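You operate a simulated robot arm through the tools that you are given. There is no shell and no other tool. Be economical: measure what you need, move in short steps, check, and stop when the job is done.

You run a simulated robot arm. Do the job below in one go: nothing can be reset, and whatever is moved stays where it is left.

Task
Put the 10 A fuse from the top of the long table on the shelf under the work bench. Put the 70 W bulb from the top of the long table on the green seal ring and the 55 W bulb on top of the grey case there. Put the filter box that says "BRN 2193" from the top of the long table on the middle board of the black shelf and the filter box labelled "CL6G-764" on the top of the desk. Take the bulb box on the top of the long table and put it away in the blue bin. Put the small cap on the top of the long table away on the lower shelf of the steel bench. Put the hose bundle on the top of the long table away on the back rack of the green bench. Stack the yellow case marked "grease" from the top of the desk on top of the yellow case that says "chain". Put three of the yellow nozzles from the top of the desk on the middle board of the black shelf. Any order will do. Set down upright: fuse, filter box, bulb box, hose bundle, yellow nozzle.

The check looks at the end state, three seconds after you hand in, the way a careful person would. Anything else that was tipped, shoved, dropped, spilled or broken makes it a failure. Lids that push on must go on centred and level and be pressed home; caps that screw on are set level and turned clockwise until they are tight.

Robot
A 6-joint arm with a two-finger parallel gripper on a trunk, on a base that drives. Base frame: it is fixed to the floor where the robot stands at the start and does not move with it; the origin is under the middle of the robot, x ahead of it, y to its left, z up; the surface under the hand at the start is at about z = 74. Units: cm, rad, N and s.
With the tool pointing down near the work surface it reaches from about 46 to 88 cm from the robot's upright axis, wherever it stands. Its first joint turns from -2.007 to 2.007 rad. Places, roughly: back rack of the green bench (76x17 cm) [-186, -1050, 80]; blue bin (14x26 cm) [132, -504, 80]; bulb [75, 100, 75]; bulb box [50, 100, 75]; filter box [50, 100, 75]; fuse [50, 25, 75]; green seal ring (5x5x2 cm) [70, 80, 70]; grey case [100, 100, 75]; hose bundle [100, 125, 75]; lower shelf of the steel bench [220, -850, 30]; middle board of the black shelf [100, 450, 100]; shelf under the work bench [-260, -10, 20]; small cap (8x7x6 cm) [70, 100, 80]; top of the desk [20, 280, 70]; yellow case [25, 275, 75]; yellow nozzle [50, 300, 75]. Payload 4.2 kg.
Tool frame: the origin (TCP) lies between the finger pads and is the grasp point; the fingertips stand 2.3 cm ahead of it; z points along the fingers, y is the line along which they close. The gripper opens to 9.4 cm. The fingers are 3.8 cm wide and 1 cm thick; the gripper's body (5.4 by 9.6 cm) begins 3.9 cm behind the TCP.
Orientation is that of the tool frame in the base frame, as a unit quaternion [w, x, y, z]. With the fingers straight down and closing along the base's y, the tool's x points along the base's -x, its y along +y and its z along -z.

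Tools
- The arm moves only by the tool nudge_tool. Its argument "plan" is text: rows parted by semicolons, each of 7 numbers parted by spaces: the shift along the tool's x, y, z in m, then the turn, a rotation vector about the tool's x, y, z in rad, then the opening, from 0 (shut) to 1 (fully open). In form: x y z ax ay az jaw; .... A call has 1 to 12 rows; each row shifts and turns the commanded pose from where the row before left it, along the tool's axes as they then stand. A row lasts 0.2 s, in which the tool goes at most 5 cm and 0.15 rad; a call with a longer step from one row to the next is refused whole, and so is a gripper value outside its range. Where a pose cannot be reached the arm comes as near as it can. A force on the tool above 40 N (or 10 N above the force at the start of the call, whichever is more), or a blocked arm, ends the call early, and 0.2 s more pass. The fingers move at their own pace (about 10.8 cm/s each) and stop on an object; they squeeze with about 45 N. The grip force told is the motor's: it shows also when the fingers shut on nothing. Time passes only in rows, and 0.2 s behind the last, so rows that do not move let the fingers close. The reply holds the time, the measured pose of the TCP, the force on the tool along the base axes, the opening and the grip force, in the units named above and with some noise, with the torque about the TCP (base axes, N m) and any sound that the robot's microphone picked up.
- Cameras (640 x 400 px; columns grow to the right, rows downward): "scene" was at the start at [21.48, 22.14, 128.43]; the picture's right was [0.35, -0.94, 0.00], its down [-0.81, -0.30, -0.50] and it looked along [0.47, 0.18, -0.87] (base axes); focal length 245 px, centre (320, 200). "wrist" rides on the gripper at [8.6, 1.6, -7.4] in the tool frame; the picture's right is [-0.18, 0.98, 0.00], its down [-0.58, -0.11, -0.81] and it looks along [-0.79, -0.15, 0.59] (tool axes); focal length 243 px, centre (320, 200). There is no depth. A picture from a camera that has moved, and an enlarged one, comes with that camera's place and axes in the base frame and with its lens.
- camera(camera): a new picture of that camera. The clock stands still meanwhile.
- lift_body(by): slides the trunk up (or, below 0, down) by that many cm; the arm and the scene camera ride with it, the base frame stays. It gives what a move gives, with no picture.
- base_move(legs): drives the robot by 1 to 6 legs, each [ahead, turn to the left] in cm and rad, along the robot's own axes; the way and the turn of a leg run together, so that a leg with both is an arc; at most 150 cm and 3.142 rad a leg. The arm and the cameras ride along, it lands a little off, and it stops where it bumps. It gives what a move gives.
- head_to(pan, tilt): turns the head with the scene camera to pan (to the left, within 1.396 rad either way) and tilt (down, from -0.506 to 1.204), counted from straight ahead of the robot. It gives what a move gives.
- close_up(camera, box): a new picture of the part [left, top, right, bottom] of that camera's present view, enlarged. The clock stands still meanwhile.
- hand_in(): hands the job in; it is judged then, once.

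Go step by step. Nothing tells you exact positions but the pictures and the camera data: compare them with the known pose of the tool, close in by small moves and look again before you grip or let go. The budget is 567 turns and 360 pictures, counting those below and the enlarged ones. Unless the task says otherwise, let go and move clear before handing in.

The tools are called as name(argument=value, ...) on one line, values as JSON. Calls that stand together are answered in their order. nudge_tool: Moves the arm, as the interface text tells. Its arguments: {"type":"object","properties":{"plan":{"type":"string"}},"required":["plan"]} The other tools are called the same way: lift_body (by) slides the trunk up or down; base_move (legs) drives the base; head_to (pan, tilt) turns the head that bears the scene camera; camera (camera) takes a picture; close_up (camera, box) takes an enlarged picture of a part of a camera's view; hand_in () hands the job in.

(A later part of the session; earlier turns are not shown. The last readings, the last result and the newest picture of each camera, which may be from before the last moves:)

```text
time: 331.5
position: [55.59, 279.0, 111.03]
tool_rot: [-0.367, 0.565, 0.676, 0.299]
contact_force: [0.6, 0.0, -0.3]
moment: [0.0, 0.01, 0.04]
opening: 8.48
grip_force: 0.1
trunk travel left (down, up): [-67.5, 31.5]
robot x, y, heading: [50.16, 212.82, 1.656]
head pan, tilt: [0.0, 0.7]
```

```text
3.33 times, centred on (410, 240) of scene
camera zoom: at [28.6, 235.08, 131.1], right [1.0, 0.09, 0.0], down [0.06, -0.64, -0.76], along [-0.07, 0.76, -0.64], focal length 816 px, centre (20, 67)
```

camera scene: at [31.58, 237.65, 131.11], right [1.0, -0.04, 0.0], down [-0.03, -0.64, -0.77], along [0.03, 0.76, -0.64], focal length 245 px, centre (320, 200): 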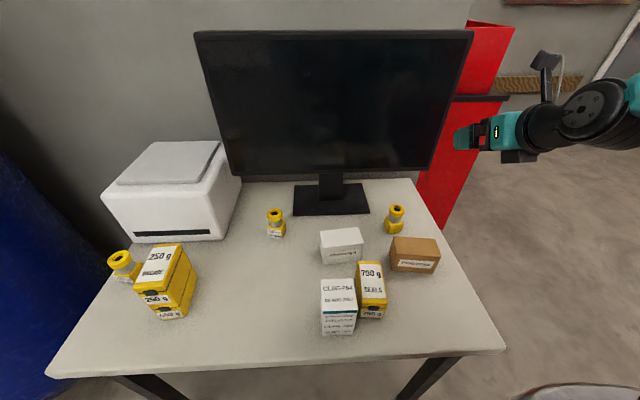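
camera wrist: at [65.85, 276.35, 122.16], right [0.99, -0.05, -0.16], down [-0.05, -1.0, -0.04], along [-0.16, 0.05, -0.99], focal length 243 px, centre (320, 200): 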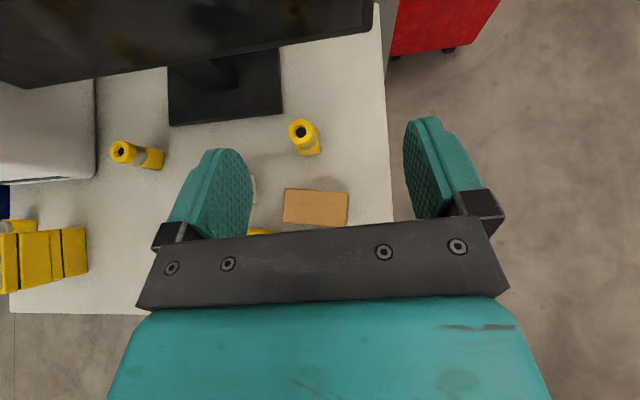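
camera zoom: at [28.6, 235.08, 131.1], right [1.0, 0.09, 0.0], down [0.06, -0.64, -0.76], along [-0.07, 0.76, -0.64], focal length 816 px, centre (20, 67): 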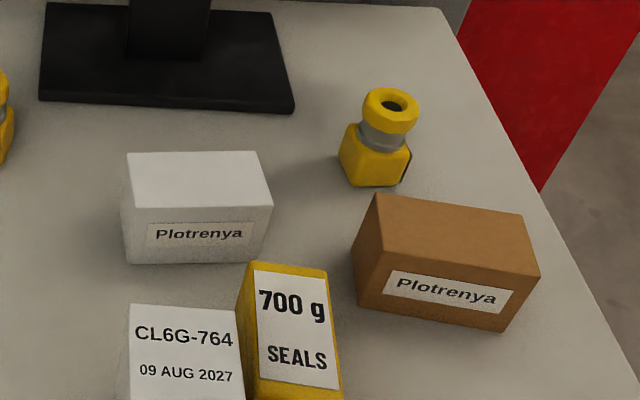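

nudge_tool(plan="-0.0378 0.0068 0.0204 0 0 0 1; -0.0378 0.0068 0.0204 0 0 0 1; -0.0378 0.0068 0.0204 0 0 0 1; -0.0378 0.0068 0.0204 0 0 0 1; -0.0378 0.0068 0.0204 0 0 0 1; 0 0 0 0 0 0 1")

camera(camera="wrist")

close_up(camera="scene", box=[330, 180, 490, 300])

```text
time: 332.9
position: [58.95, 277.71, 89.33]
tool_rot: [-0.367, 0.565, 0.675, 0.3]
contact_force: [-0.4, 0.3, 0.3]
moment: [-0.01, -0.01, -0.02]
opening: 9.39
grip_force: 0.0
trunk travel left (down, up): [-67.5, 31.5]
robot x, y, heading: [49.99, 213.6, 1.659]
head pan, tilt: [0.0, 0.7]
```

```text
213 pictures are left
camera wrist: at [61.04, 276.51, 100.6], right [0.98, 0.08, -0.16], down [0.07, -1.0, -0.04], along [-0.17, 0.03, -0.99], focal length 243 px, centre (320, 200)
```

wrist: 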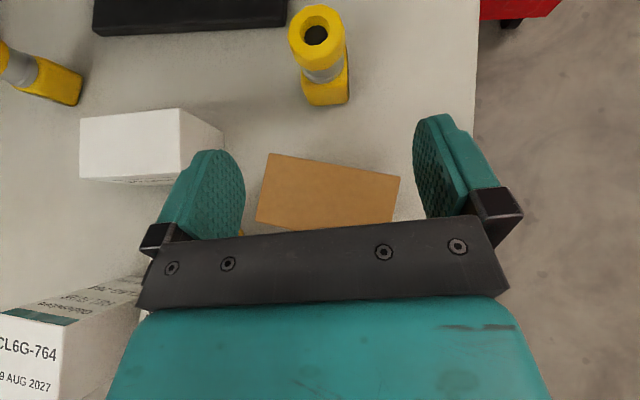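

```text
3.33 times, centred on (410, 240) of scene
camera zoom: at [28.6, 235.07, 131.1], right [1.0, 0.09, 0.0], down [0.06, -0.64, -0.76], along [-0.07, 0.76, -0.64], focal length 816 px, centre (20, 67)
```

zoom: 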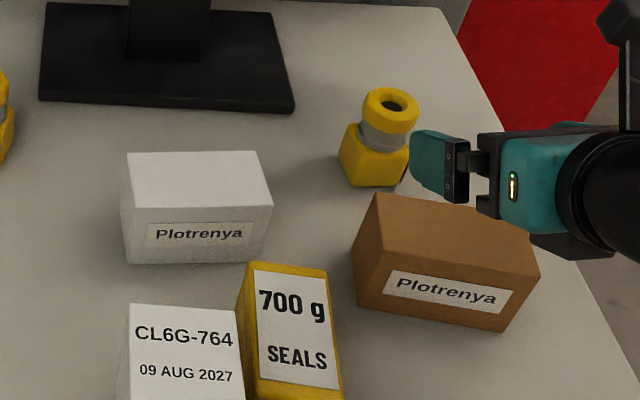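

nudge_tool(plan="0 0 0.039 0 0 0 1; 0 0 0.039 0 0 0 1; 0 0 0.039 0 0 0 1; 0 0 0.038 0 0 0 1; 0 0 0 0 0 0 1")

camera(camera="wrist")

close_up(camera="scene", box=[330, 180, 490, 300])

```text
time: 334.1
position: [56.56, 290.53, 81.22]
tool_rot: [-0.367, 0.565, 0.676, 0.3]
contact_force: [-0.4, 0.3, 0.2]
moment: [-0.03, -0.01, 0.03]
opening: 9.43
grip_force: 0.0
trunk travel left (down, up): [-67.5, 31.5]
robot x, y, heading: [49.81, 212.63, 1.664]
head pan, tilt: [0.0, 0.7]
```

```text
211 pictures are left
camera wrist: at [58.58, 289.26, 92.36], right [0.98, 0.08, -0.16], down [0.07, -1.0, -0.04], along [-0.17, 0.03, -0.99], focal length 243 px, centre (320, 200)
```

wrist: 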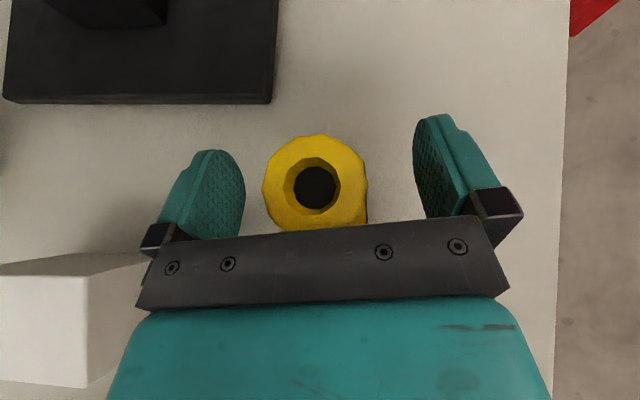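

```text
3.33 times, centred on (410, 240) of scene
camera zoom: at [28.6, 235.07, 131.1], right [1.0, 0.09, 0.0], down [0.06, -0.64, -0.76], along [-0.07, 0.76, -0.64], focal length 816 px, centre (20, 67)
```

zoom: 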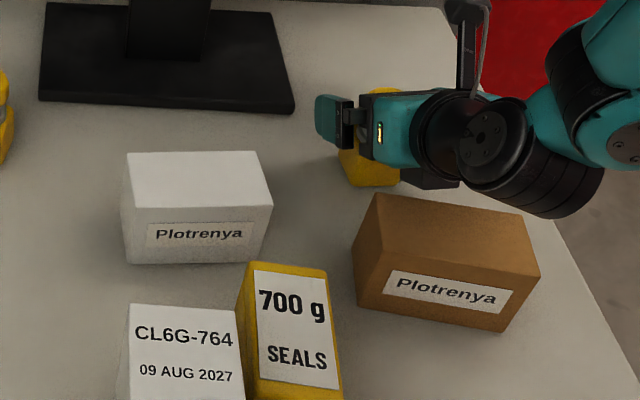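

nudge_tool(plan="-0.0034 0 0.0022 0 0 0 0.75; 0 0 0 0 0 0 0.55; 0 0 0 0 0 0 0.4; 0 0 0 0 0 0 0.4; 0 0 0 0 0 0 0.4; 0.0167 0 -0.011 0 0 0 0.4; 0.0375 0 -0.0249 0 0 0 0.4; 0.0375 0 -0.0249 0 0 0 0.4; 0.0375 0 -0.0249 0 0 0 0.4; 0.0375 0 -0.0249 0 0 0 0.4; 0.0375 0 -0.0249 0 0 0 0.4; 0.0375 0 -0.0249 0 0 0 0.4")

camera(camera="wrist")

```text
time: 336.7
position: [56.98, 290.46, 109.61]
tool_rot: [-0.367, 0.565, 0.676, 0.299]
contact_force: [0.1, -0.2, -2.8]
moment: [0.01, 0.01, 0.01]
opening: 4.52
grip_force: 45.2
trunk travel left (down, up): [-67.5, 31.5]
robot x, y, heading: [50.15, 212.82, 1.655]
head pan, tilt: [0.0, 0.7]
```

```text
209 pictures are left
camera wrist: at [59.0, 289.16, 120.85], right [0.98, 0.08, -0.16], down [0.07, -1.0, -0.04], along [-0.17, 0.02, -0.99], focal length 243 px, centre (320, 200)
```

wrist: 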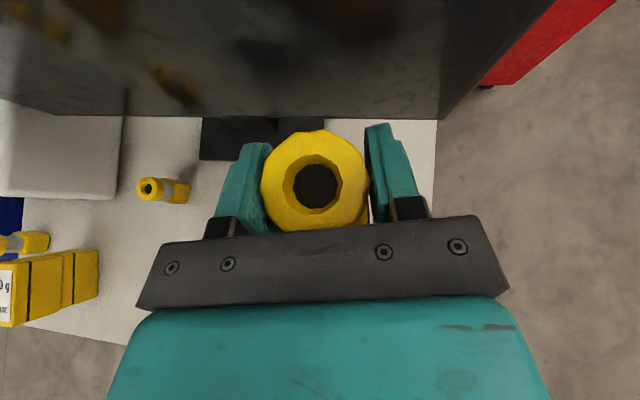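

nudge_tool(plan="-0.0162 0 -0.0252 0 0 0 0.4; -0.0162 0 -0.0252 0 0 0 0.4")

base_move(legs=[[0, -1.226], [108, 0], [0, 0.738]])

```text
time: 337.3
position: [57.98, 284.48, 109.76]
tool_rot: [-0.366, 0.565, 0.676, 0.299]
contact_force: [-0.1, 0.3, -3.0]
moment: [0.02, 0.02, 0.01]
opening: 4.54
grip_force: 44.7
trunk travel left (down, up): [-67.5, 31.5]
robot x, y, heading: [49.91, 212.99, 1.658]
head pan, tilt: [0.0, 0.7]
```

```text
time: 347.8
position: [191.31, 314.65, 109.85]
tool_rot: [-0.278, 0.719, 0.508, 0.383]
contact_force: [-0.2, -0.6, -1.9]
moment: [0.0, 0.0, 0.02]
opening: 4.51
grip_force: 45.0
trunk travel left (down, up): [-67.5, 31.5]
robot x, y, heading: [149.07, 256.59, 1.139]
head pan, tilt: [0.0, 0.7]
```

base_move(legs=[[0, 0.04], [129.5, 0], [0, 1.396], [20, 0]])

head_to(pan=0.0, tilt=0.5)

camera(camera="scene")

camera(camera="wrist")

```text
time: 359.4
position: [130.27, 437.26, 109.73]
tool_rot: [-0.461, 0.207, 0.857, 0.105]
contact_force: [-0.5, 1.1, -2.1]
moment: [-0.01, 0.0, -0.02]
opening: 4.53
grip_force: 45.4
trunk travel left (down, up): [-67.5, 31.5]
robot x, y, heading: [182.13, 387.86, 2.577]
head pan, tilt: [0.0, 0.7]
```

```text
time: 360.2
position: [130.3, 437.14, 109.81]
tool_rot: [-0.46, 0.207, 0.857, 0.106]
contact_force: [-0.1, -0.5, -3.0]
moment: [-0.05, 0.03, 0.04]
opening: 4.5
grip_force: 44.8
trunk travel left (down, up): [-67.5, 31.5]
robot x, y, heading: [182.1, 387.73, 2.577]
head pan, tilt: [0.0, 0.499]
```

```text
208 pictures are left
camera scene: at [151.27, 384.2, 132.86], right [0.53, 0.85, 0.0], down [0.41, -0.26, -0.88], along [-0.74, 0.47, -0.48], focal length 245 px, centre (320, 200)
```

scene: 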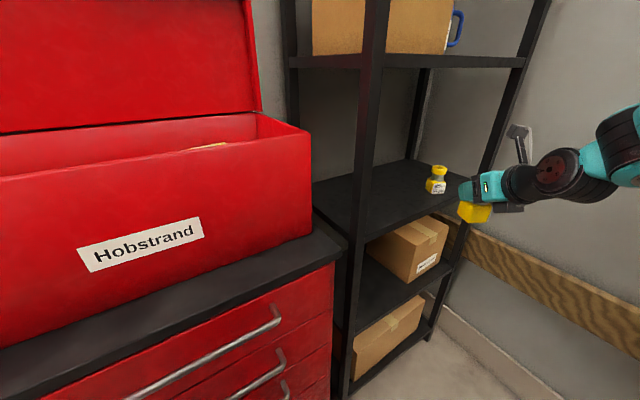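

```text
207 pictures are left
camera wrist: at [132.35, 438.07, 120.94], right [0.53, 0.83, -0.16], down [0.84, -0.55, -0.04], along [-0.12, -0.12, -0.99], focal length 243 px, centre (320, 200)
```

wrist: 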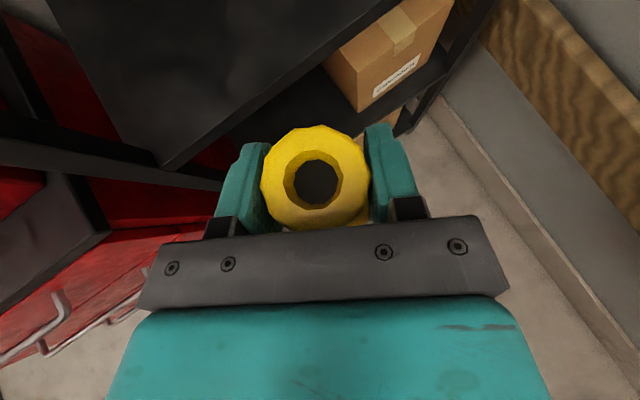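

base_move(legs=[[19, 0]])

nudge_tool(plan="0 -0.02 0 0 0 0 0.4; 0 -0.022 0 0 0 0 0.4; 0.011 0 0.017 0 0 0 0.4; 0.011 0 0.017 0 0 0 0.4; 0 0 0 0 0 0 0.4")

camera(camera="wrist")

camera(camera="scene")

```text
time: 361.7
position: [114.22, 447.27, 109.8]
tool_rot: [-0.461, 0.207, 0.857, 0.106]
contact_force: [-0.2, 0.0, -2.5]
moment: [-0.02, -0.03, 0.0]
opening: 4.52
grip_force: 44.4
trunk travel left (down, up): [-67.5, 31.5]
robot x, y, heading: [165.94, 397.71, 2.579]
head pan, tilt: [0.0, 0.499]
```

```text
time: 362.9
position: [108.7, 445.67, 109.61]
tool_rot: [-0.461, 0.204, 0.857, 0.106]
contact_force: [-0.2, -0.1, -2.3]
moment: [0.0, -0.04, -0.01]
opening: 4.55
grip_force: 45.3
trunk travel left (down, up): [-67.5, 31.5]
robot x, y, heading: [165.71, 397.57, 2.577]
head pan, tilt: [0.0, 0.499]
```

```text
206 pictures are left
camera wrist: at [110.84, 446.43, 120.94], right [0.53, 0.83, -0.16], down [0.84, -0.54, -0.04], along [-0.12, -0.12, -0.99], focal length 243 px, centre (320, 200)
```

wrist: 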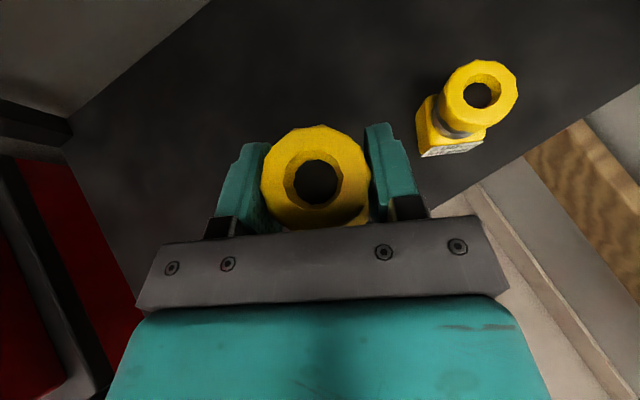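

```text
205 pictures are left
camera scene: at [135.19, 394.31, 132.87], right [0.53, 0.85, 0.0], down [0.41, -0.26, -0.88], along [-0.74, 0.47, -0.48], focal length 245 px, centre (320, 200)
```

scene: 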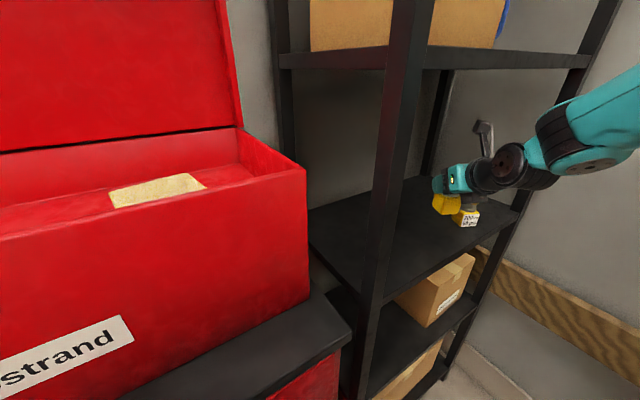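

nudge_tool(plan="-0.0176 0 0.0113 0 0 0 0.4; -0.0176 0 0.0113 0 0 0 0.4; -0.0176 0 0.0113 0 0 0 0.4; -0.0042 0 0.0027 0 0 0 0.4; -0.0025 0 0.0016 0 0 0 0.4; -0.0025 0 0.0016 0 0 0 0.4; 0 0 0 0 0 0 0.4")

camera(camera="wrist")

```text
time: 364.5
position: [108.54, 445.26, 102.36]
tool_rot: [-0.461, 0.206, 0.857, 0.105]
contact_force: [0.6, -0.2, -3.4]
moment: [-0.01, 0.03, -0.02]
opening: 4.52
grip_force: 44.6
trunk travel left (down, up): [-67.5, 31.5]
robot x, y, heading: [166.04, 397.67, 2.577]
head pan, tilt: [0.0, 0.499]
```

```text
204 pictures are left
camera wrist: at [110.7, 446.05, 113.58], right [0.53, 0.83, -0.16], down [0.84, -0.54, -0.04], along [-0.12, -0.12, -0.99], focal length 243 px, centre (320, 200)
```

wrist: 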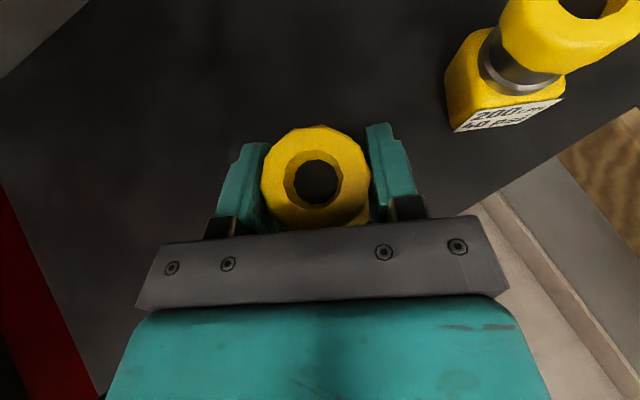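

nudge_tool(plan="-0.0025 0 0.0016 0 0 0 0.4; -0.0017 0 0.0011 0 0 0 0.4; -0.0017 0 0.0011 0 0 0 0.4; 0 0 0 0 0 0 0.4")

```text
time: 365.5
position: [108.5, 445.38, 101.82]
tool_rot: [-0.462, 0.206, 0.856, 0.105]
contact_force: [1.3, -1.7, 8.3]
moment: [0.01, -0.47, -0.05]
opening: 4.51
grip_force: 44.7
trunk travel left (down, up): [-67.5, 31.5]
robot x, y, heading: [166.05, 397.63, 2.577]
head pan, tilt: [0.0, 0.499]
```

Contact. Release, withdraw straight back, then lift.

nudge_tool(plan="0 0 0 0 0 0 0.55; 0 0 0 0 0 0 0.72; 0 0 0 0 0 0 0.72; -0.01 0 -0.0156 0 0 0 0.75; -0.02 0 -0.031 0 0 0 0.8; -0.02 0 -0.031 0 0 0 0.8; 0.0375 0 -0.0249 0 0 0 0.9; 0.0375 0 -0.0249 0 0 0 0.9; 0 0 0 0 0 0 0.9")

camera(camera="scene")

```text
time: 367.5
position: [117.04, 441.49, 110.75]
tool_rot: [-0.461, 0.206, 0.857, 0.105]
contact_force: [0.3, 0.0, -0.4]
moment: [-0.01, 0.0, 0.0]
opening: 8.48
grip_force: 0.1
trunk travel left (down, up): [-67.5, 31.5]
robot x, y, heading: [166.05, 397.56, 2.579]
head pan, tilt: [0.0, 0.499]
```

```text
203 pictures are left
camera scene: at [135.19, 394.31, 132.87], right [0.53, 0.85, 0.0], down [0.41, -0.26, -0.88], along [-0.74, 0.47, -0.48], focal length 245 px, centre (320, 200)
```

scene: 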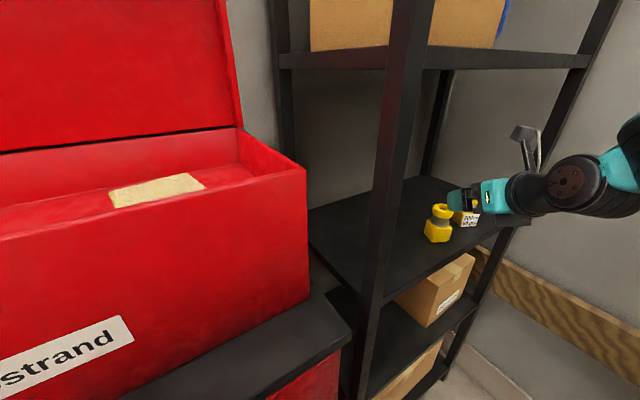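

base_move(legs=[[-55, 0], [0, 1.872], [103, 0], [0, -0.908]])

```text
time: 382.4
position: [121.74, 253.64, 110.66]
tool_rot: [-0.457, -0.213, 0.855, -0.12]
contact_force: [0.0, -0.2, 0.8]
moment: [-0.04, 0.02, -0.01]
opening: 8.48
grip_force: 0.1
trunk travel left (down, up): [-67.5, 31.5]
robot x, y, heading: [185.77, 268.93, -2.744]
head pan, tilt: [0.0, 0.499]
```

base_move(legs=[[147, 0], [0, -1.49], [10, 0]])

head_to(pan=0.0, tilt=0.7)

camera(camera="scene")

camera(camera="wrist")

```text
time: 394.1
position: [25.88, 284.75, 110.66]
tool_rot: [-0.417, 0.425, 0.772, 0.223]
contact_force: [-0.3, 0.1, 0.4]
moment: [0.01, 0.01, 0.0]
opening: 8.46
grip_force: 0.1
trunk travel left (down, up): [-67.5, 31.5]
robot x, y, heading: [46.18, 222.32, 2.047]
head pan, tilt: [0.0, 0.499]
```

```text
time: 394.8
position: [25.87, 284.72, 110.65]
tool_rot: [-0.417, 0.426, 0.771, 0.224]
contact_force: [-0.6, -0.1, 0.9]
moment: [0.0, 0.02, 0.0]
opening: 8.45
grip_force: 0.0
trunk travel left (down, up): [-67.5, 31.5]
robot x, y, heading: [46.06, 221.97, 2.043]
head pan, tilt: [0.0, 0.7]
```

```text
202 pictures are left
camera scene: at [17.64, 234.38, 131.1], right [0.89, 0.46, 0.0], down [0.29, -0.57, -0.77], along [-0.35, 0.68, -0.64], focal length 245 px, centre (320, 200)
```

scene: 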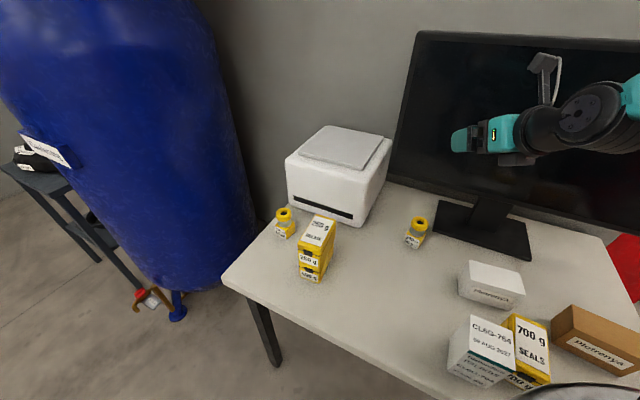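

```text
201 pictures are left
camera wrist: at [28.11, 284.34, 121.91], right [0.88, 0.44, -0.16], down [0.44, -0.9, -0.04], along [-0.16, -0.04, -0.99], focal length 243 px, centre (320, 200)
```

wrist: 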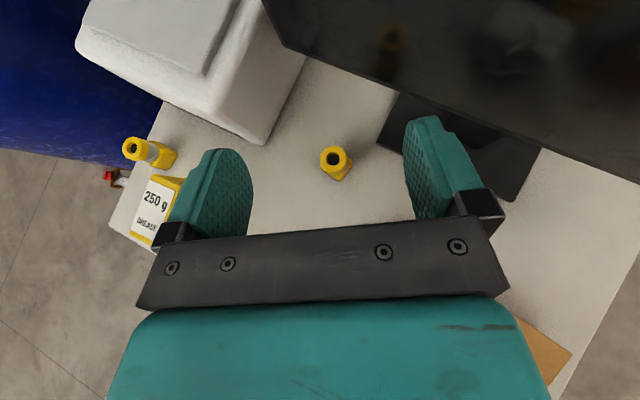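

nudge_tool(plan="-0.0412 -0.0026 0.018 0 0 0 1; -0.0412 -0.0026 0.018 0 0 0 1; -0.0412 -0.0026 0.018 0 0 0 1; -0.0412 -0.0026 0.018 0 0 0 1; -0.0412 -0.0026 0.018 0 0 0 1; 0 0 0 0 0 0 1")

camera(camera="wrist")

```text
time: 396.2
position: [25.74, 282.23, 88.38]
tool_rot: [-0.417, 0.426, 0.771, 0.224]
contact_force: [0.4, 0.5, -1.2]
moment: [0.0, 0.01, -0.01]
opening: 9.39
grip_force: 0.1
out of reach, approached as far as the arm can: row 2, 3, 4
trunk travel left (down, up): [-67.5, 31.5]
robot x, y, heading: [46.03, 221.71, 2.043]
head pan, tilt: [0.0, 0.7]
```

```text
200 pictures are left
camera wrist: at [27.97, 281.91, 99.74], right [0.88, 0.44, -0.16], down [0.44, -0.9, -0.04], along [-0.16, -0.04, -0.99], focal length 243 px, centre (320, 200)
```

wrist: 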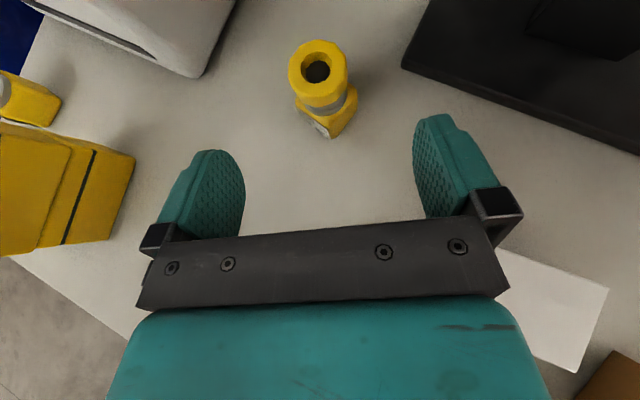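

nudge_tool(plan="-0.003 0 0.03 0 0 0 1; -0.003 0 0.03 0 0 0 1; -0.003 0 0.03 0 0 0 1; -0.003 0 0.03 0 0 0 1; 0 0 0 0 0 0 1")

camera(camera="wrist")

close_up(camera="scene", box=[360, 180, 520, 300])

```text
time: 397.4
position: [20.67, 290.0, 80.92]
tool_rot: [-0.416, 0.426, 0.771, 0.224]
contact_force: [-0.1, -1.0, 0.3]
moment: [0.0, 0.0, -0.02]
opening: 9.39
grip_force: 0.1
trunk travel left (down, up): [-67.5, 31.5]
robot x, y, heading: [45.6, 222.34, 2.044]
head pan, tilt: [0.0, 0.7]
```

```text
199 pictures are left
camera wrist: at [23.03, 289.67, 92.13], right [0.88, 0.44, -0.16], down [0.44, -0.9, -0.04], along [-0.16, -0.04, -0.99], focal length 243 px, centre (320, 200)
```

wrist: 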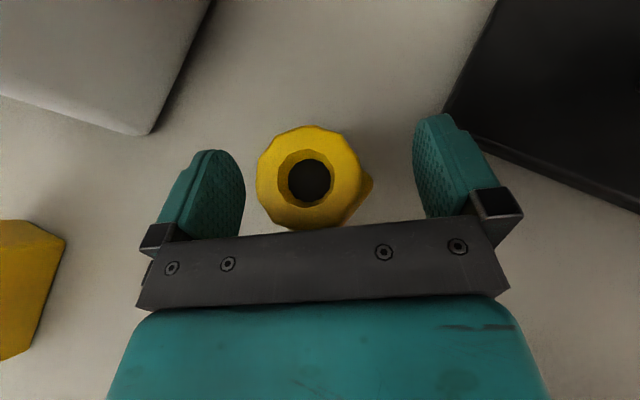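

```text
3.33 times, centred on (440, 240) of scene
camera zoom: at [17.64, 234.37, 131.1], right [0.89, 0.46, 0.0], down [0.29, -0.57, -0.76], along [-0.35, 0.68, -0.64], focal length 816 px, centre (-80, 67)
```

zoom: 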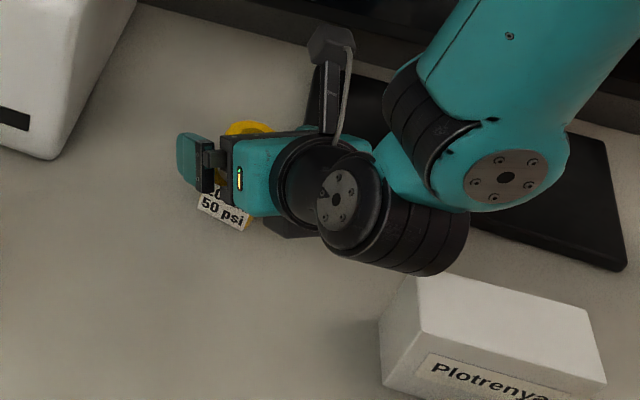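

nudge_tool(plan="0 -0.003 0 0 0 0 0.75; 0 0 0 0 0 0 0.55; 0 0 0 0 0 0 0.4; 0 0 0 0 0 0 0.4; 0 0 0 0 0 0 0.4; 0.0167 0 -0.011 0 0 0 0.4; 0.029 0 -0.0345 0 0 0 0.4; 0.029 0 -0.0345 0 0 0 0.4; 0.033 0 -0.03 0 0 0 0.4; 0.0375 0 -0.0249 0 0 0 0.4; 0.0375 0 -0.0249 0 0 0 0.4; 0.0375 0 -0.0249 0 0 0 0.4")

camera(camera="wrist")

```text
time: 400.0
position: [22.68, 287.29, 109.35]
tool_rot: [-0.417, 0.423, 0.773, 0.223]
contact_force: [0.2, 0.6, -2.6]
moment: [0.0, 0.01, 0.01]
opening: 4.37
grip_force: 45.0
trunk travel left (down, up): [-67.5, 31.5]
robot x, y, heading: [45.87, 221.84, 2.042]
head pan, tilt: [0.0, 0.7]
```

```text
197 pictures are left
camera wrist: at [24.9, 287.03, 120.53], right [0.88, 0.45, -0.16], down [0.45, -0.89, -0.04], along [-0.16, -0.04, -0.99], focal length 243 px, centre (320, 200)
```

wrist: 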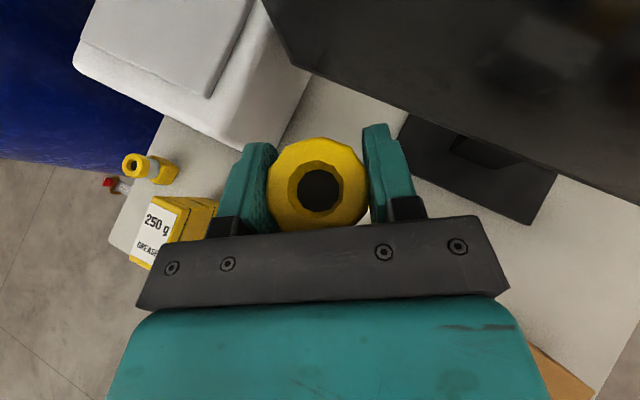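

Nozzle 3 held. Drive to the shelf again (target spot (102, 438)).

base_move(legs=[[-10, 0], [0, -1.612], [108, 0], [0, 0.738]])

```text
time: 412.3
position: [188.22, 318.07, 109.32]
tool_rot: [-0.28, 0.716, 0.513, 0.382]
contact_force: [-0.5, 0.1, -2.0]
moment: [0.02, 0.01, 0.02]
opening: 4.35
grip_force: 45.4
trunk travel left (down, up): [-67.5, 31.5]
robot x, y, heading: [152.11, 259.13, 1.149]
head pan, tilt: [0.0, 0.7]
```

base_move(legs=[[0, 0.03], [117, 0], [0, 1.399], [20, 0]])

head_to(pan=0.0, tilt=0.5)

camera(camera="scene")

```text
time: 423.4
position: [124.59, 421.21, 109.31]
tool_rot: [-0.463, 0.19, 0.86, 0.097]
contact_force: [0.6, -0.2, -3.1]
moment: [0.03, 0.0, 0.01]
opening: 4.34
grip_force: 44.4
trunk travel left (down, up): [-67.5, 31.5]
robot x, y, heading: [179.05, 378.35, 2.611]
head pan, tilt: [0.0, 0.7]
```

```text
time: 424.1
position: [124.76, 421.16, 109.25]
tool_rot: [-0.463, 0.19, 0.86, 0.098]
contact_force: [-0.2, -0.1, -3.3]
moment: [-0.02, 0.05, 0.0]
opening: 4.36
grip_force: 45.6
trunk travel left (down, up): [-67.5, 31.5]
robot x, y, heading: [179.01, 378.4, 2.609]
head pan, tilt: [0.0, 0.499]
```

```text
196 pictures are left
camera scene: at [148.47, 374.07, 132.86], right [0.51, 0.86, 0.0], down [0.41, -0.24, -0.88], along [-0.76, 0.44, -0.48], focal length 245 px, centre (320, 200)
```

scene: 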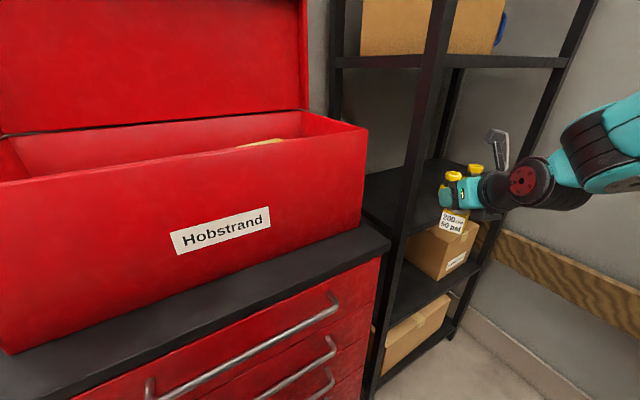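

nudge_tool(plan="0 0.02 0 0 0 0 0.4; 0 0.022 0 0 0 0 0.4; 0 0 0 0 0 0 0.4")

base_move(legs=[[17, 0]])

camera(camera="wrist")

camera(camera="scene")

```text
time: 424.9
position: [126.56, 424.89, 109.2]
tool_rot: [-0.463, 0.19, 0.86, 0.097]
contact_force: [-0.3, 0.7, -1.9]
moment: [-0.04, 0.0, -0.02]
opening: 4.34
grip_force: 44.7
trunk travel left (down, up): [-67.5, 31.5]
robot x, y, heading: [178.83, 378.79, 2.608]
head pan, tilt: [0.0, 0.499]
```

```text
time: 426.4
position: [111.99, 433.72, 109.3]
tool_rot: [-0.463, 0.19, 0.86, 0.097]
contact_force: [0.1, 0.6, -2.4]
moment: [-0.01, 0.02, 0.05]
opening: 4.34
grip_force: 44.7
trunk travel left (down, up): [-67.5, 31.5]
robot x, y, heading: [164.37, 387.17, 2.611]
head pan, tilt: [0.0, 0.499]
```

```text
195 pictures are left
camera wrist: at [114.11, 434.58, 120.54], right [0.5, 0.85, -0.16], down [0.86, -0.52, -0.04], along [-0.12, -0.12, -0.99], focal length 243 px, centre (320, 200)
```

wrist: 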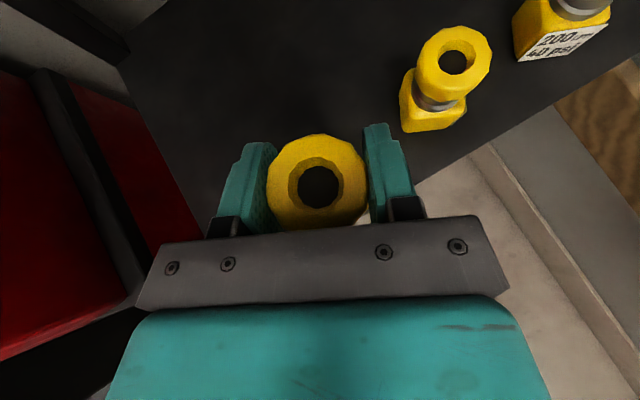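

```text
194 pictures are left
camera scene: at [133.84, 382.76, 132.87], right [0.51, 0.86, 0.0], down [0.41, -0.24, -0.88], along [-0.76, 0.45, -0.48], focal length 245 px, centre (320, 200)
```

scene: 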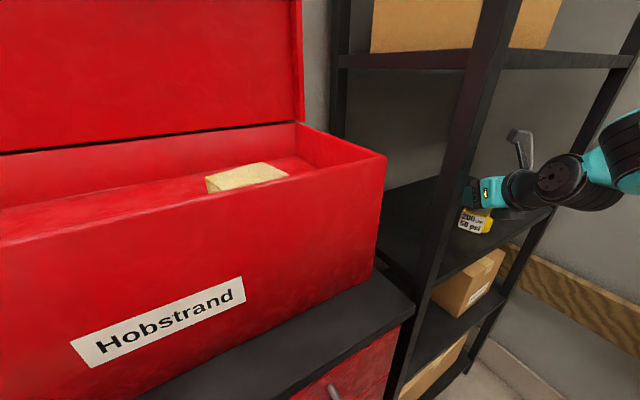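

nudge_tool(plan="0.0198 -0.003 0.0308 0 0 0 0.4; 0.0198 -0.003 0.0308 0 0 0 0.4; 0.0198 -0.003 0.0308 0 0 0 0.4; 0 0 0 0 0 0 0.4")

camera(camera="wrist")

```text
time: 427.4
position: [101.71, 437.59, 109.19]
tool_rot: [-0.463, 0.192, 0.86, 0.099]
contact_force: [-0.5, 0.1, -2.3]
moment: [0.01, 0.03, -0.05]
opening: 4.33
grip_force: 45.6
trunk travel left (down, up): [-67.5, 31.5]
robot x, y, heading: [164.69, 386.97, 2.609]
head pan, tilt: [0.0, 0.499]
```

```text
193 pictures are left
camera wrist: at [103.71, 438.34, 120.45], right [0.5, 0.85, -0.16], down [0.86, -0.52, -0.04], along [-0.12, -0.12, -0.99], focal length 243 px, centre (320, 200)
```

wrist: 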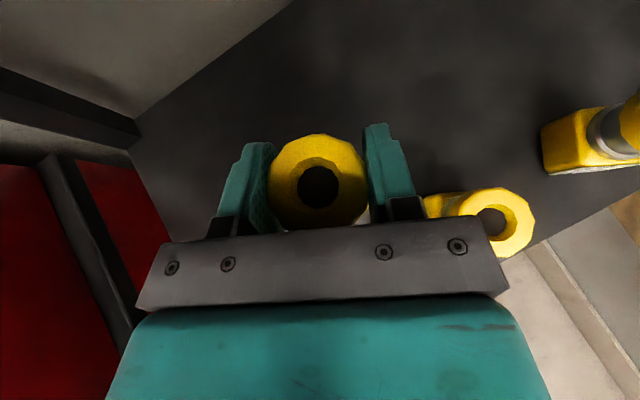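

nudge_tool(plan="-0.0168 0 0.0108 0 0 0 0.4; -0.0168 0 0.0108 0 0 0 0.4; -0.0168 0 0.0108 0 0 0 0.4; -0.0042 0 0.0027 0 0 0 0.4; -0.0025 0 0.0016 0 0 0 0.4; -0.0025 0 0.0016 0 0 0 0.4; 0 0 0 0 0 0 0.4")

camera(camera="wrist")

```text
time: 429.0
position: [101.69, 437.5, 102.34]
tool_rot: [-0.465, 0.19, 0.859, 0.098]
contact_force: [1.8, -2.7, 15.3]
moment: [0.11, 0.31, 0.0]
opening: 4.35
grip_force: 45.4
trunk travel left (down, up): [-67.5, 31.5]
robot x, y, heading: [164.41, 386.97, 2.609]
head pan, tilt: [0.0, 0.499]
```

```text
192 pictures are left
camera wrist: at [103.83, 438.29, 113.54], right [0.5, 0.85, -0.16], down [0.86, -0.52, -0.04], along [-0.12, -0.12, -0.99], focal length 243 px, centre (320, 200)
```

wrist: 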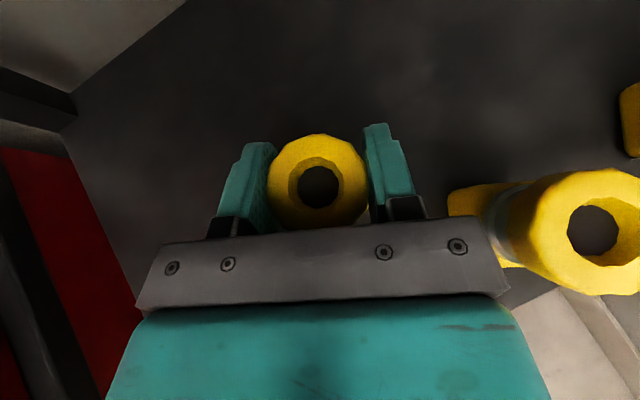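

nudge_tool(plan="0.0008 0 -0.0005 0 0 0 0.5; 0 0 0 0 0 0 0.65; 0 0 0 0 0 0 0.7; -0.01 0 -0.0156 0 0 0 0.7; -0.02 0 -0.031 0 0 0 0.7; -0.02 0 -0.031 0 0 0 0.7; -0.02 0 -0.031 0 0 0 0.8; 0.0375 0 -0.0249 0 0 0 0.8; 0.0375 0 -0.0249 0 0 0 0.9; 0 0 0 0 0 0 0.9")

camera(camera="wrist")

camera(camera="scene")

```text
time: 431.2
position: [113.47, 431.9, 111.38]
tool_rot: [-0.463, 0.191, 0.86, 0.097]
contact_force: [-0.6, 0.7, 0.2]
moment: [0.0, -0.01, 0.01]
opening: 8.44
grip_force: 0.1
trunk travel left (down, up): [-67.5, 31.5]
robot x, y, heading: [164.53, 386.9, 2.611]
head pan, tilt: [0.0, 0.499]
```

```text
191 pictures are left
camera wrist: at [115.63, 432.84, 122.57], right [0.5, 0.85, -0.16], down [0.86, -0.52, -0.04], along [-0.12, -0.12, -0.99], focal length 243 px, centre (320, 200)
```

wrist: 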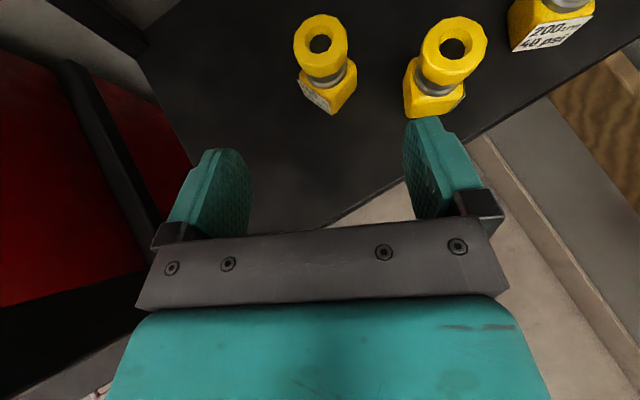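

```text
190 pictures are left
camera scene: at [133.84, 382.76, 132.87], right [0.51, 0.86, 0.0], down [0.41, -0.24, -0.88], along [-0.76, 0.45, -0.48], focal length 245 px, centre (320, 200)
```

scene: 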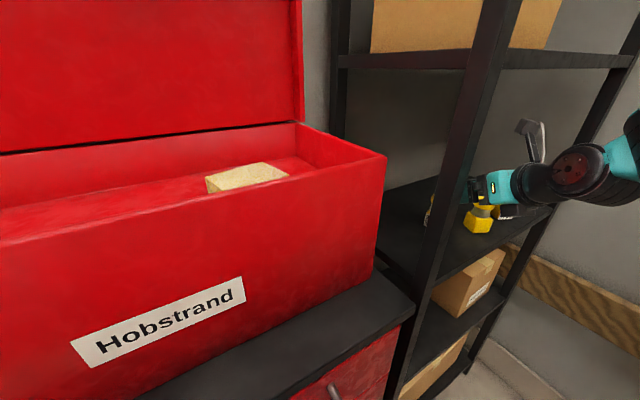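

All three nozzles stand on the board. Now for the BRN box with the same hand attitude; drive back to the long table's front.

base_move(legs=[[-55, 0], [0, 1.84], [92, 0], [0, -0.908]])

camera(camera="scene")

```text
time: 445.5
position: [124.77, 255.21, 111.5]
tool_rot: [-0.456, -0.232, 0.849, -0.129]
contact_force: [-0.6, 0.3, -0.3]
moment: [0.01, 0.04, 0.03]
opening: 8.48
grip_force: 0.0
trunk travel left (down, up): [-67.5, 31.5]
robot x, y, heading: [190.98, 272.17, -2.704]
head pan, tilt: [0.0, 0.499]
```

```text
189 pictures are left
camera scene: at [177.0, 244.05, 132.87], right [-0.42, 0.91, 0.0], down [0.43, 0.2, -0.88], along [-0.8, -0.37, -0.48], focal length 245 px, centre (320, 200)
```

scene: 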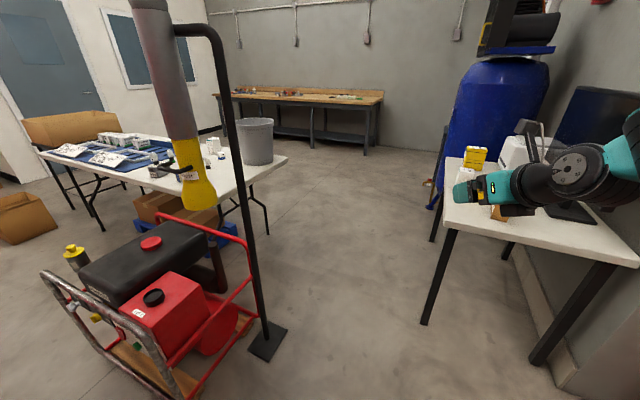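

base_move(legs=[[110, 0.022], [0, -0.11], [126, 0], [0, 1.22]])

camera(camera="scene")

```text
time: 460.6
position: [-32.97, 110.32, 111.38]
tool_rot: [0.304, 0.669, -0.572, 0.364]
contact_force: [-0.5, -0.3, -0.5]
moment: [0.02, 0.03, 0.01]
opening: 8.43
grip_force: 0.1
trunk travel left (down, up): [-67.5, 31.5]
robot x, y, heading: [-24.09, 177.64, -1.516]
head pan, tilt: [0.0, 0.499]
```

```text
188 pictures are left
camera scene: at [-3.29, 154.76, 132.87], right [-1.0, -0.06, 0.0], down [-0.03, 0.48, -0.88], along [0.05, -0.88, -0.48], focal length 245 px, centre (320, 200)
```

scene: 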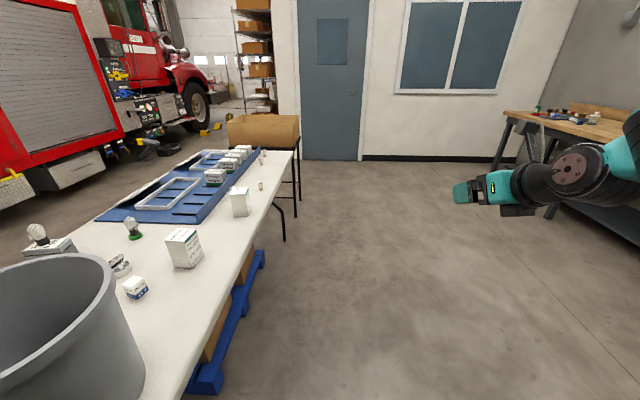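

base_move(legs=[[73, -0.055], [0, 1.571]])

head_to(pan=0.0, tilt=0.75)

camera(camera="scene")

camera(camera="wrist")

```text
time: 468.5
position: [44.87, 92.04, 111.38]
tool_rot: [-0.03, 0.88, 0.047, 0.472]
contact_force: [0.2, 0.7, -0.7]
moment: [-0.01, -0.01, 0.02]
opening: 8.45
grip_force: 0.0
trunk travel left (down, up): [-67.5, 31.5]
robot x, y, heading: [-21.51, 103.71, 0.009]
head pan, tilt: [0.0, 0.499]
```

```text
time: 469.3
position: [44.85, 91.96, 111.41]
tool_rot: [-0.03, 0.879, 0.047, 0.473]
contact_force: [-0.4, 0.1, -0.6]
moment: [0.0, -0.02, 0.01]
opening: 8.47
grip_force: 0.2
trunk travel left (down, up): [-67.5, 31.5]
robot x, y, heading: [-21.85, 103.83, 0.012]
head pan, tilt: [0.0, 0.75]
```

```text
187 pictures are left
camera scene: at [1.25, 123.73, 130.68], right [0.01, -1.0, 0.0], down [-0.68, -0.01, -0.73], along [0.73, 0.01, -0.68], focal length 245 px, centre (320, 200)
```

scene: 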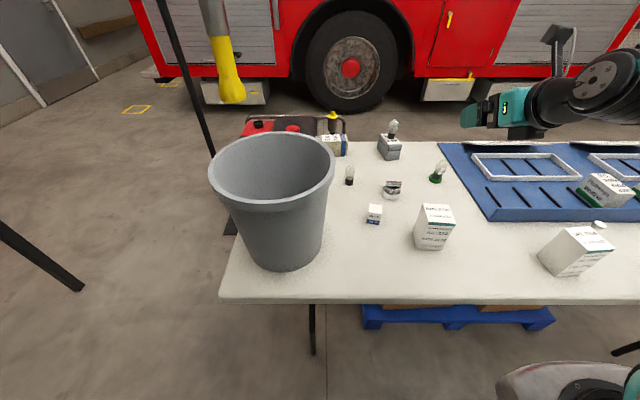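

```text
186 pictures are left
camera wrist: at [43.64, 90.02, 122.55], right [0.01, -0.99, -0.16], down [-1.0, 0.0, -0.04], along [0.04, 0.16, -0.99], focal length 243 px, centre (320, 200)
```

wrist: 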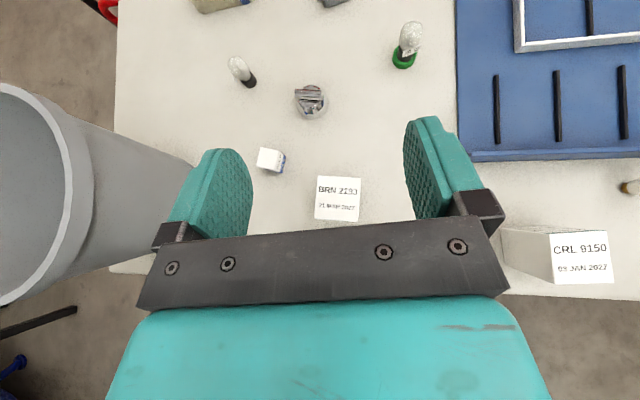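

base_move(legs=[[-10, 0]])

nudge_tool(plan="0 0 0 -0.122 0 0.081 1; -0.0394 -0.0031 0.0234 0 0 0 1; -0.0394 -0.0031 0.0234 0 0 0 1; -0.0394 -0.0031 0.0234 0 0 0 1; -0.0394 -0.0031 0.0234 0 0 0 1; -0.0394 -0.0031 0.0234 0 0 0 1; 0 0 0 0 0 0 1")

camera(camera="wrist")

close_up(camera="scene", box=[360, 150, 520, 270])

```text
time: 470.4
position: [34.52, 91.83, 111.39]
tool_rot: [-0.03, 0.88, 0.047, 0.472]
contact_force: [-0.1, -0.1, 0.1]
moment: [-0.01, 0.0, -0.01]
opening: 8.44
grip_force: 0.1
trunk travel left (down, up): [-67.5, 31.5]
robot x, y, heading: [-32.23, 104.1, 0.013]
head pan, tilt: [0.0, 0.75]
```

```text
time: 472.0
position: [32.91, 91.18, 87.95]
tool_rot: [0.004, 0.881, -0.017, 0.473]
contact_force: [1.4, 0.4, 0.0]
moment: [0.02, -0.01, -0.04]
opening: 9.43
grip_force: 0.0
out of reach, approached as far as the arm can: row 1
trunk travel left (down, up): [-67.5, 31.5]
robot x, y, heading: [-32.77, 103.88, 0.007]
head pan, tilt: [0.0, 0.75]
```

```text
185 pictures are left
camera wrist: at [31.58, 89.41, 99.28], right [-0.14, -0.98, -0.16], down [-0.99, 0.14, -0.04], along [0.06, 0.16, -0.99], focal length 243 px, centre (320, 200)
```

wrist: 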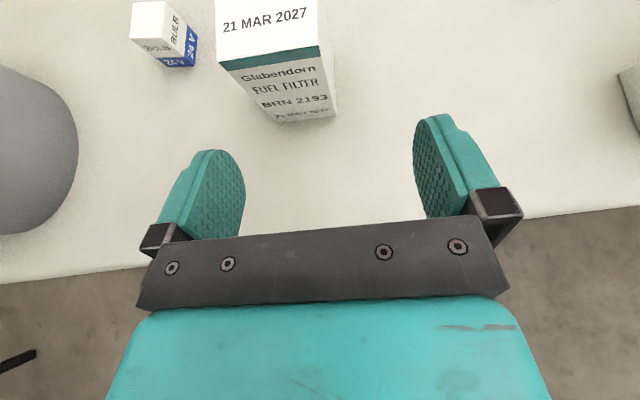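

```text
3.33 times, centred on (440, 210) of scene
camera zoom: at [-8.98, 123.62, 130.68], right [0.01, -1.0, 0.0], down [-0.68, -0.01, -0.73], along [0.73, 0.01, -0.68], focal length 816 px, centre (-80, 167)
```

zoom: 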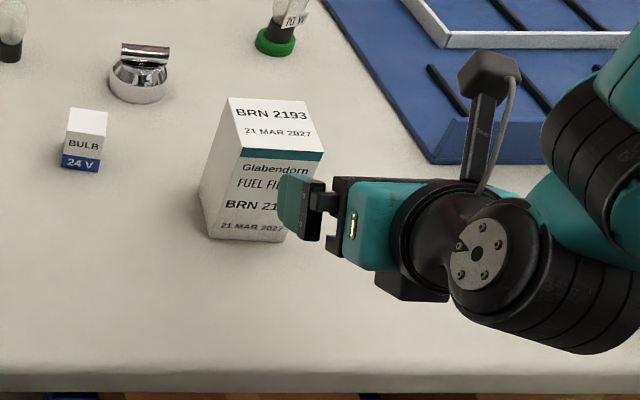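

nudge_tool(plan="0 -0.029 0 0.05 0 -0.033 1; 0.0023 0 0.0305 0 0 0 1; 0.0023 0 0.0305 0 0 0 1; 0 0 0 0 0 0 1")

camera(camera="wrist")

```text
time: 473.0
position: [38.5, 94.15, 85.23]
tool_rot: [-0.011, 0.881, 0.009, 0.473]
contact_force: [-0.5, 0.2, 0.3]
moment: [-0.01, -0.02, 0.0]
opening: 9.41
grip_force: 0.1
trunk travel left (down, up): [-67.5, 31.5]
robot x, y, heading: [-32.46, 103.52, 0.009]
head pan, tilt: [0.0, 0.75]
```

```text
183 pictures are left
camera wrist: at [37.11, 92.18, 96.32], right [-0.08, -0.98, -0.16], down [-1.0, 0.08, -0.04], along [0.05, 0.16, -0.99], focal length 243 px, centre (320, 200)
```

wrist: 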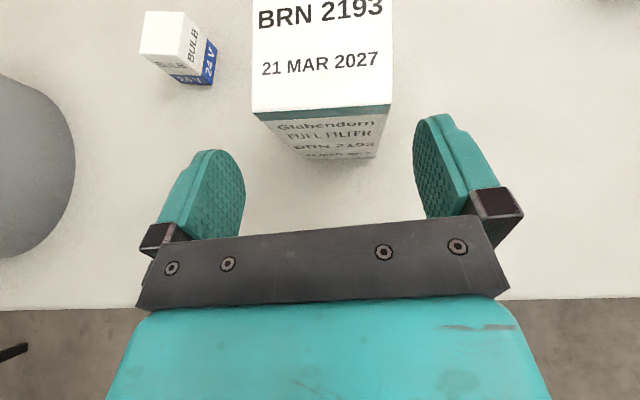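

nudge_tool(plan="0.0013 0.001 0.031 0 0 0 1; 0.0013 0.001 0.031 0 0 0 1; 0 0 0 0 0 0 1")

camera(camera="wrist")

close_up(camera="scene", box=[360, 150, 520, 270])

```text
time: 473.8
position: [43.87, 93.56, 81.94]
tool_rot: [-0.013, 0.881, 0.012, 0.473]
contact_force: [-0.3, -0.4, -0.2]
moment: [0.0, 0.02, 0.0]
opening: 9.42
grip_force: 0.1
out of reach, approached as far as the arm can: row 2
trunk travel left (down, up): [-67.5, 31.5]
robot x, y, heading: [-32.42, 103.71, 0.009]
head pan, tilt: [0.0, 0.75]
```

```text
182 pictures are left
camera wrist: at [42.41, 91.72, 93.06], right [-0.07, -0.98, -0.16], down [-1.0, 0.08, -0.04], along [0.05, 0.16, -0.99], focal length 243 px, centre (320, 200)
```

wrist: 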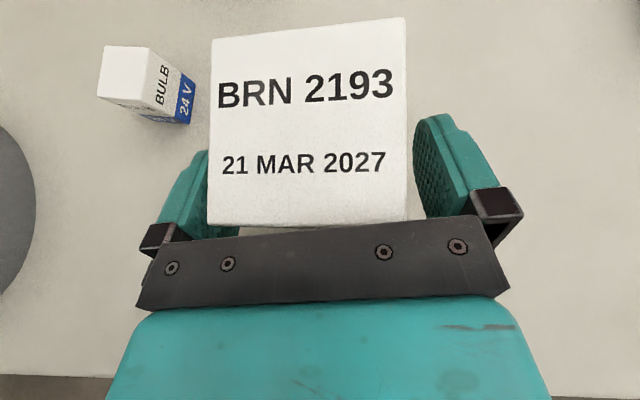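

```text
3.33 times, centred on (440, 210) of scene
camera zoom: at [-8.97, 123.62, 130.68], right [0.01, -1.0, 0.0], down [-0.68, -0.01, -0.73], along [0.73, 0.01, -0.68], focal length 816 px, centre (-80, 167)
```

zoom: 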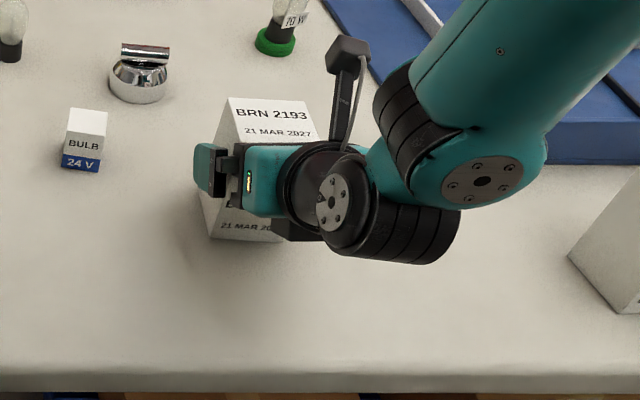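

nudge_tool(plan="0 0 0 0 0 0 0.85; 0 0 0 0 0 0 0.7; 0 0 0 0 0 0 0.6; 0 0 0 0 0 0 0.6; 0 0 0 0 0 0 0.6")

nudge_tool(plan="0.0167 0 -0.011 0 0 0 0.6; 0.0333 0 -0.0221 0 0 0 0.6; 0.0333 0 -0.0221 0 0 0 0.6; 0.0375 0 -0.0249 0 0 0 0.6; 0.0375 0 -0.0249 0 0 0 0.6; 0.0375 0 -0.0249 0 0 0 0.6; 0.0375 0 -0.0249 0 0 0 0.6; 0 0 0 0 0 0 0.6")

camera(camera="scene")

```text
time: 475.0
position: [43.8, 93.59, 81.99]
tool_rot: [-0.012, 0.881, 0.011, 0.473]
contact_force: [1.7, -1.1, 2.0]
moment: [-0.34, -0.35, -0.04]
opening: 6.8
grip_force: 45.0
trunk travel left (down, up): [-67.5, 31.5]
robot x, y, heading: [-32.28, 103.82, 0.01]
head pan, tilt: [0.0, 0.75]
```

```text
time: 476.8
position: [43.15, 90.41, 109.23]
tool_rot: [-0.012, 0.881, 0.013, 0.474]
contact_force: [0.9, -0.2, -3.7]
moment: [-0.01, 0.07, -0.01]
opening: 6.77
grip_force: 45.1
out of reach, approached as far as the arm can: row 2, 3, 4, 5, 6, 7
trunk travel left (down, up): [-67.5, 31.5]
robot x, y, heading: [-32.35, 103.67, 0.007]
head pan, tilt: [0.0, 0.75]
```

```text
180 pictures are left
camera scene: at [-8.94, 123.61, 130.67], right [0.01, -1.0, 0.0], down [-0.68, -0.01, -0.73], along [0.73, 0.01, -0.68], focal length 245 px, centre (320, 200)
```

scene: 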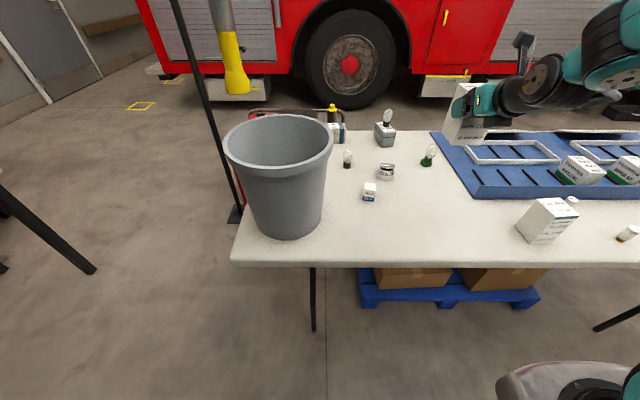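

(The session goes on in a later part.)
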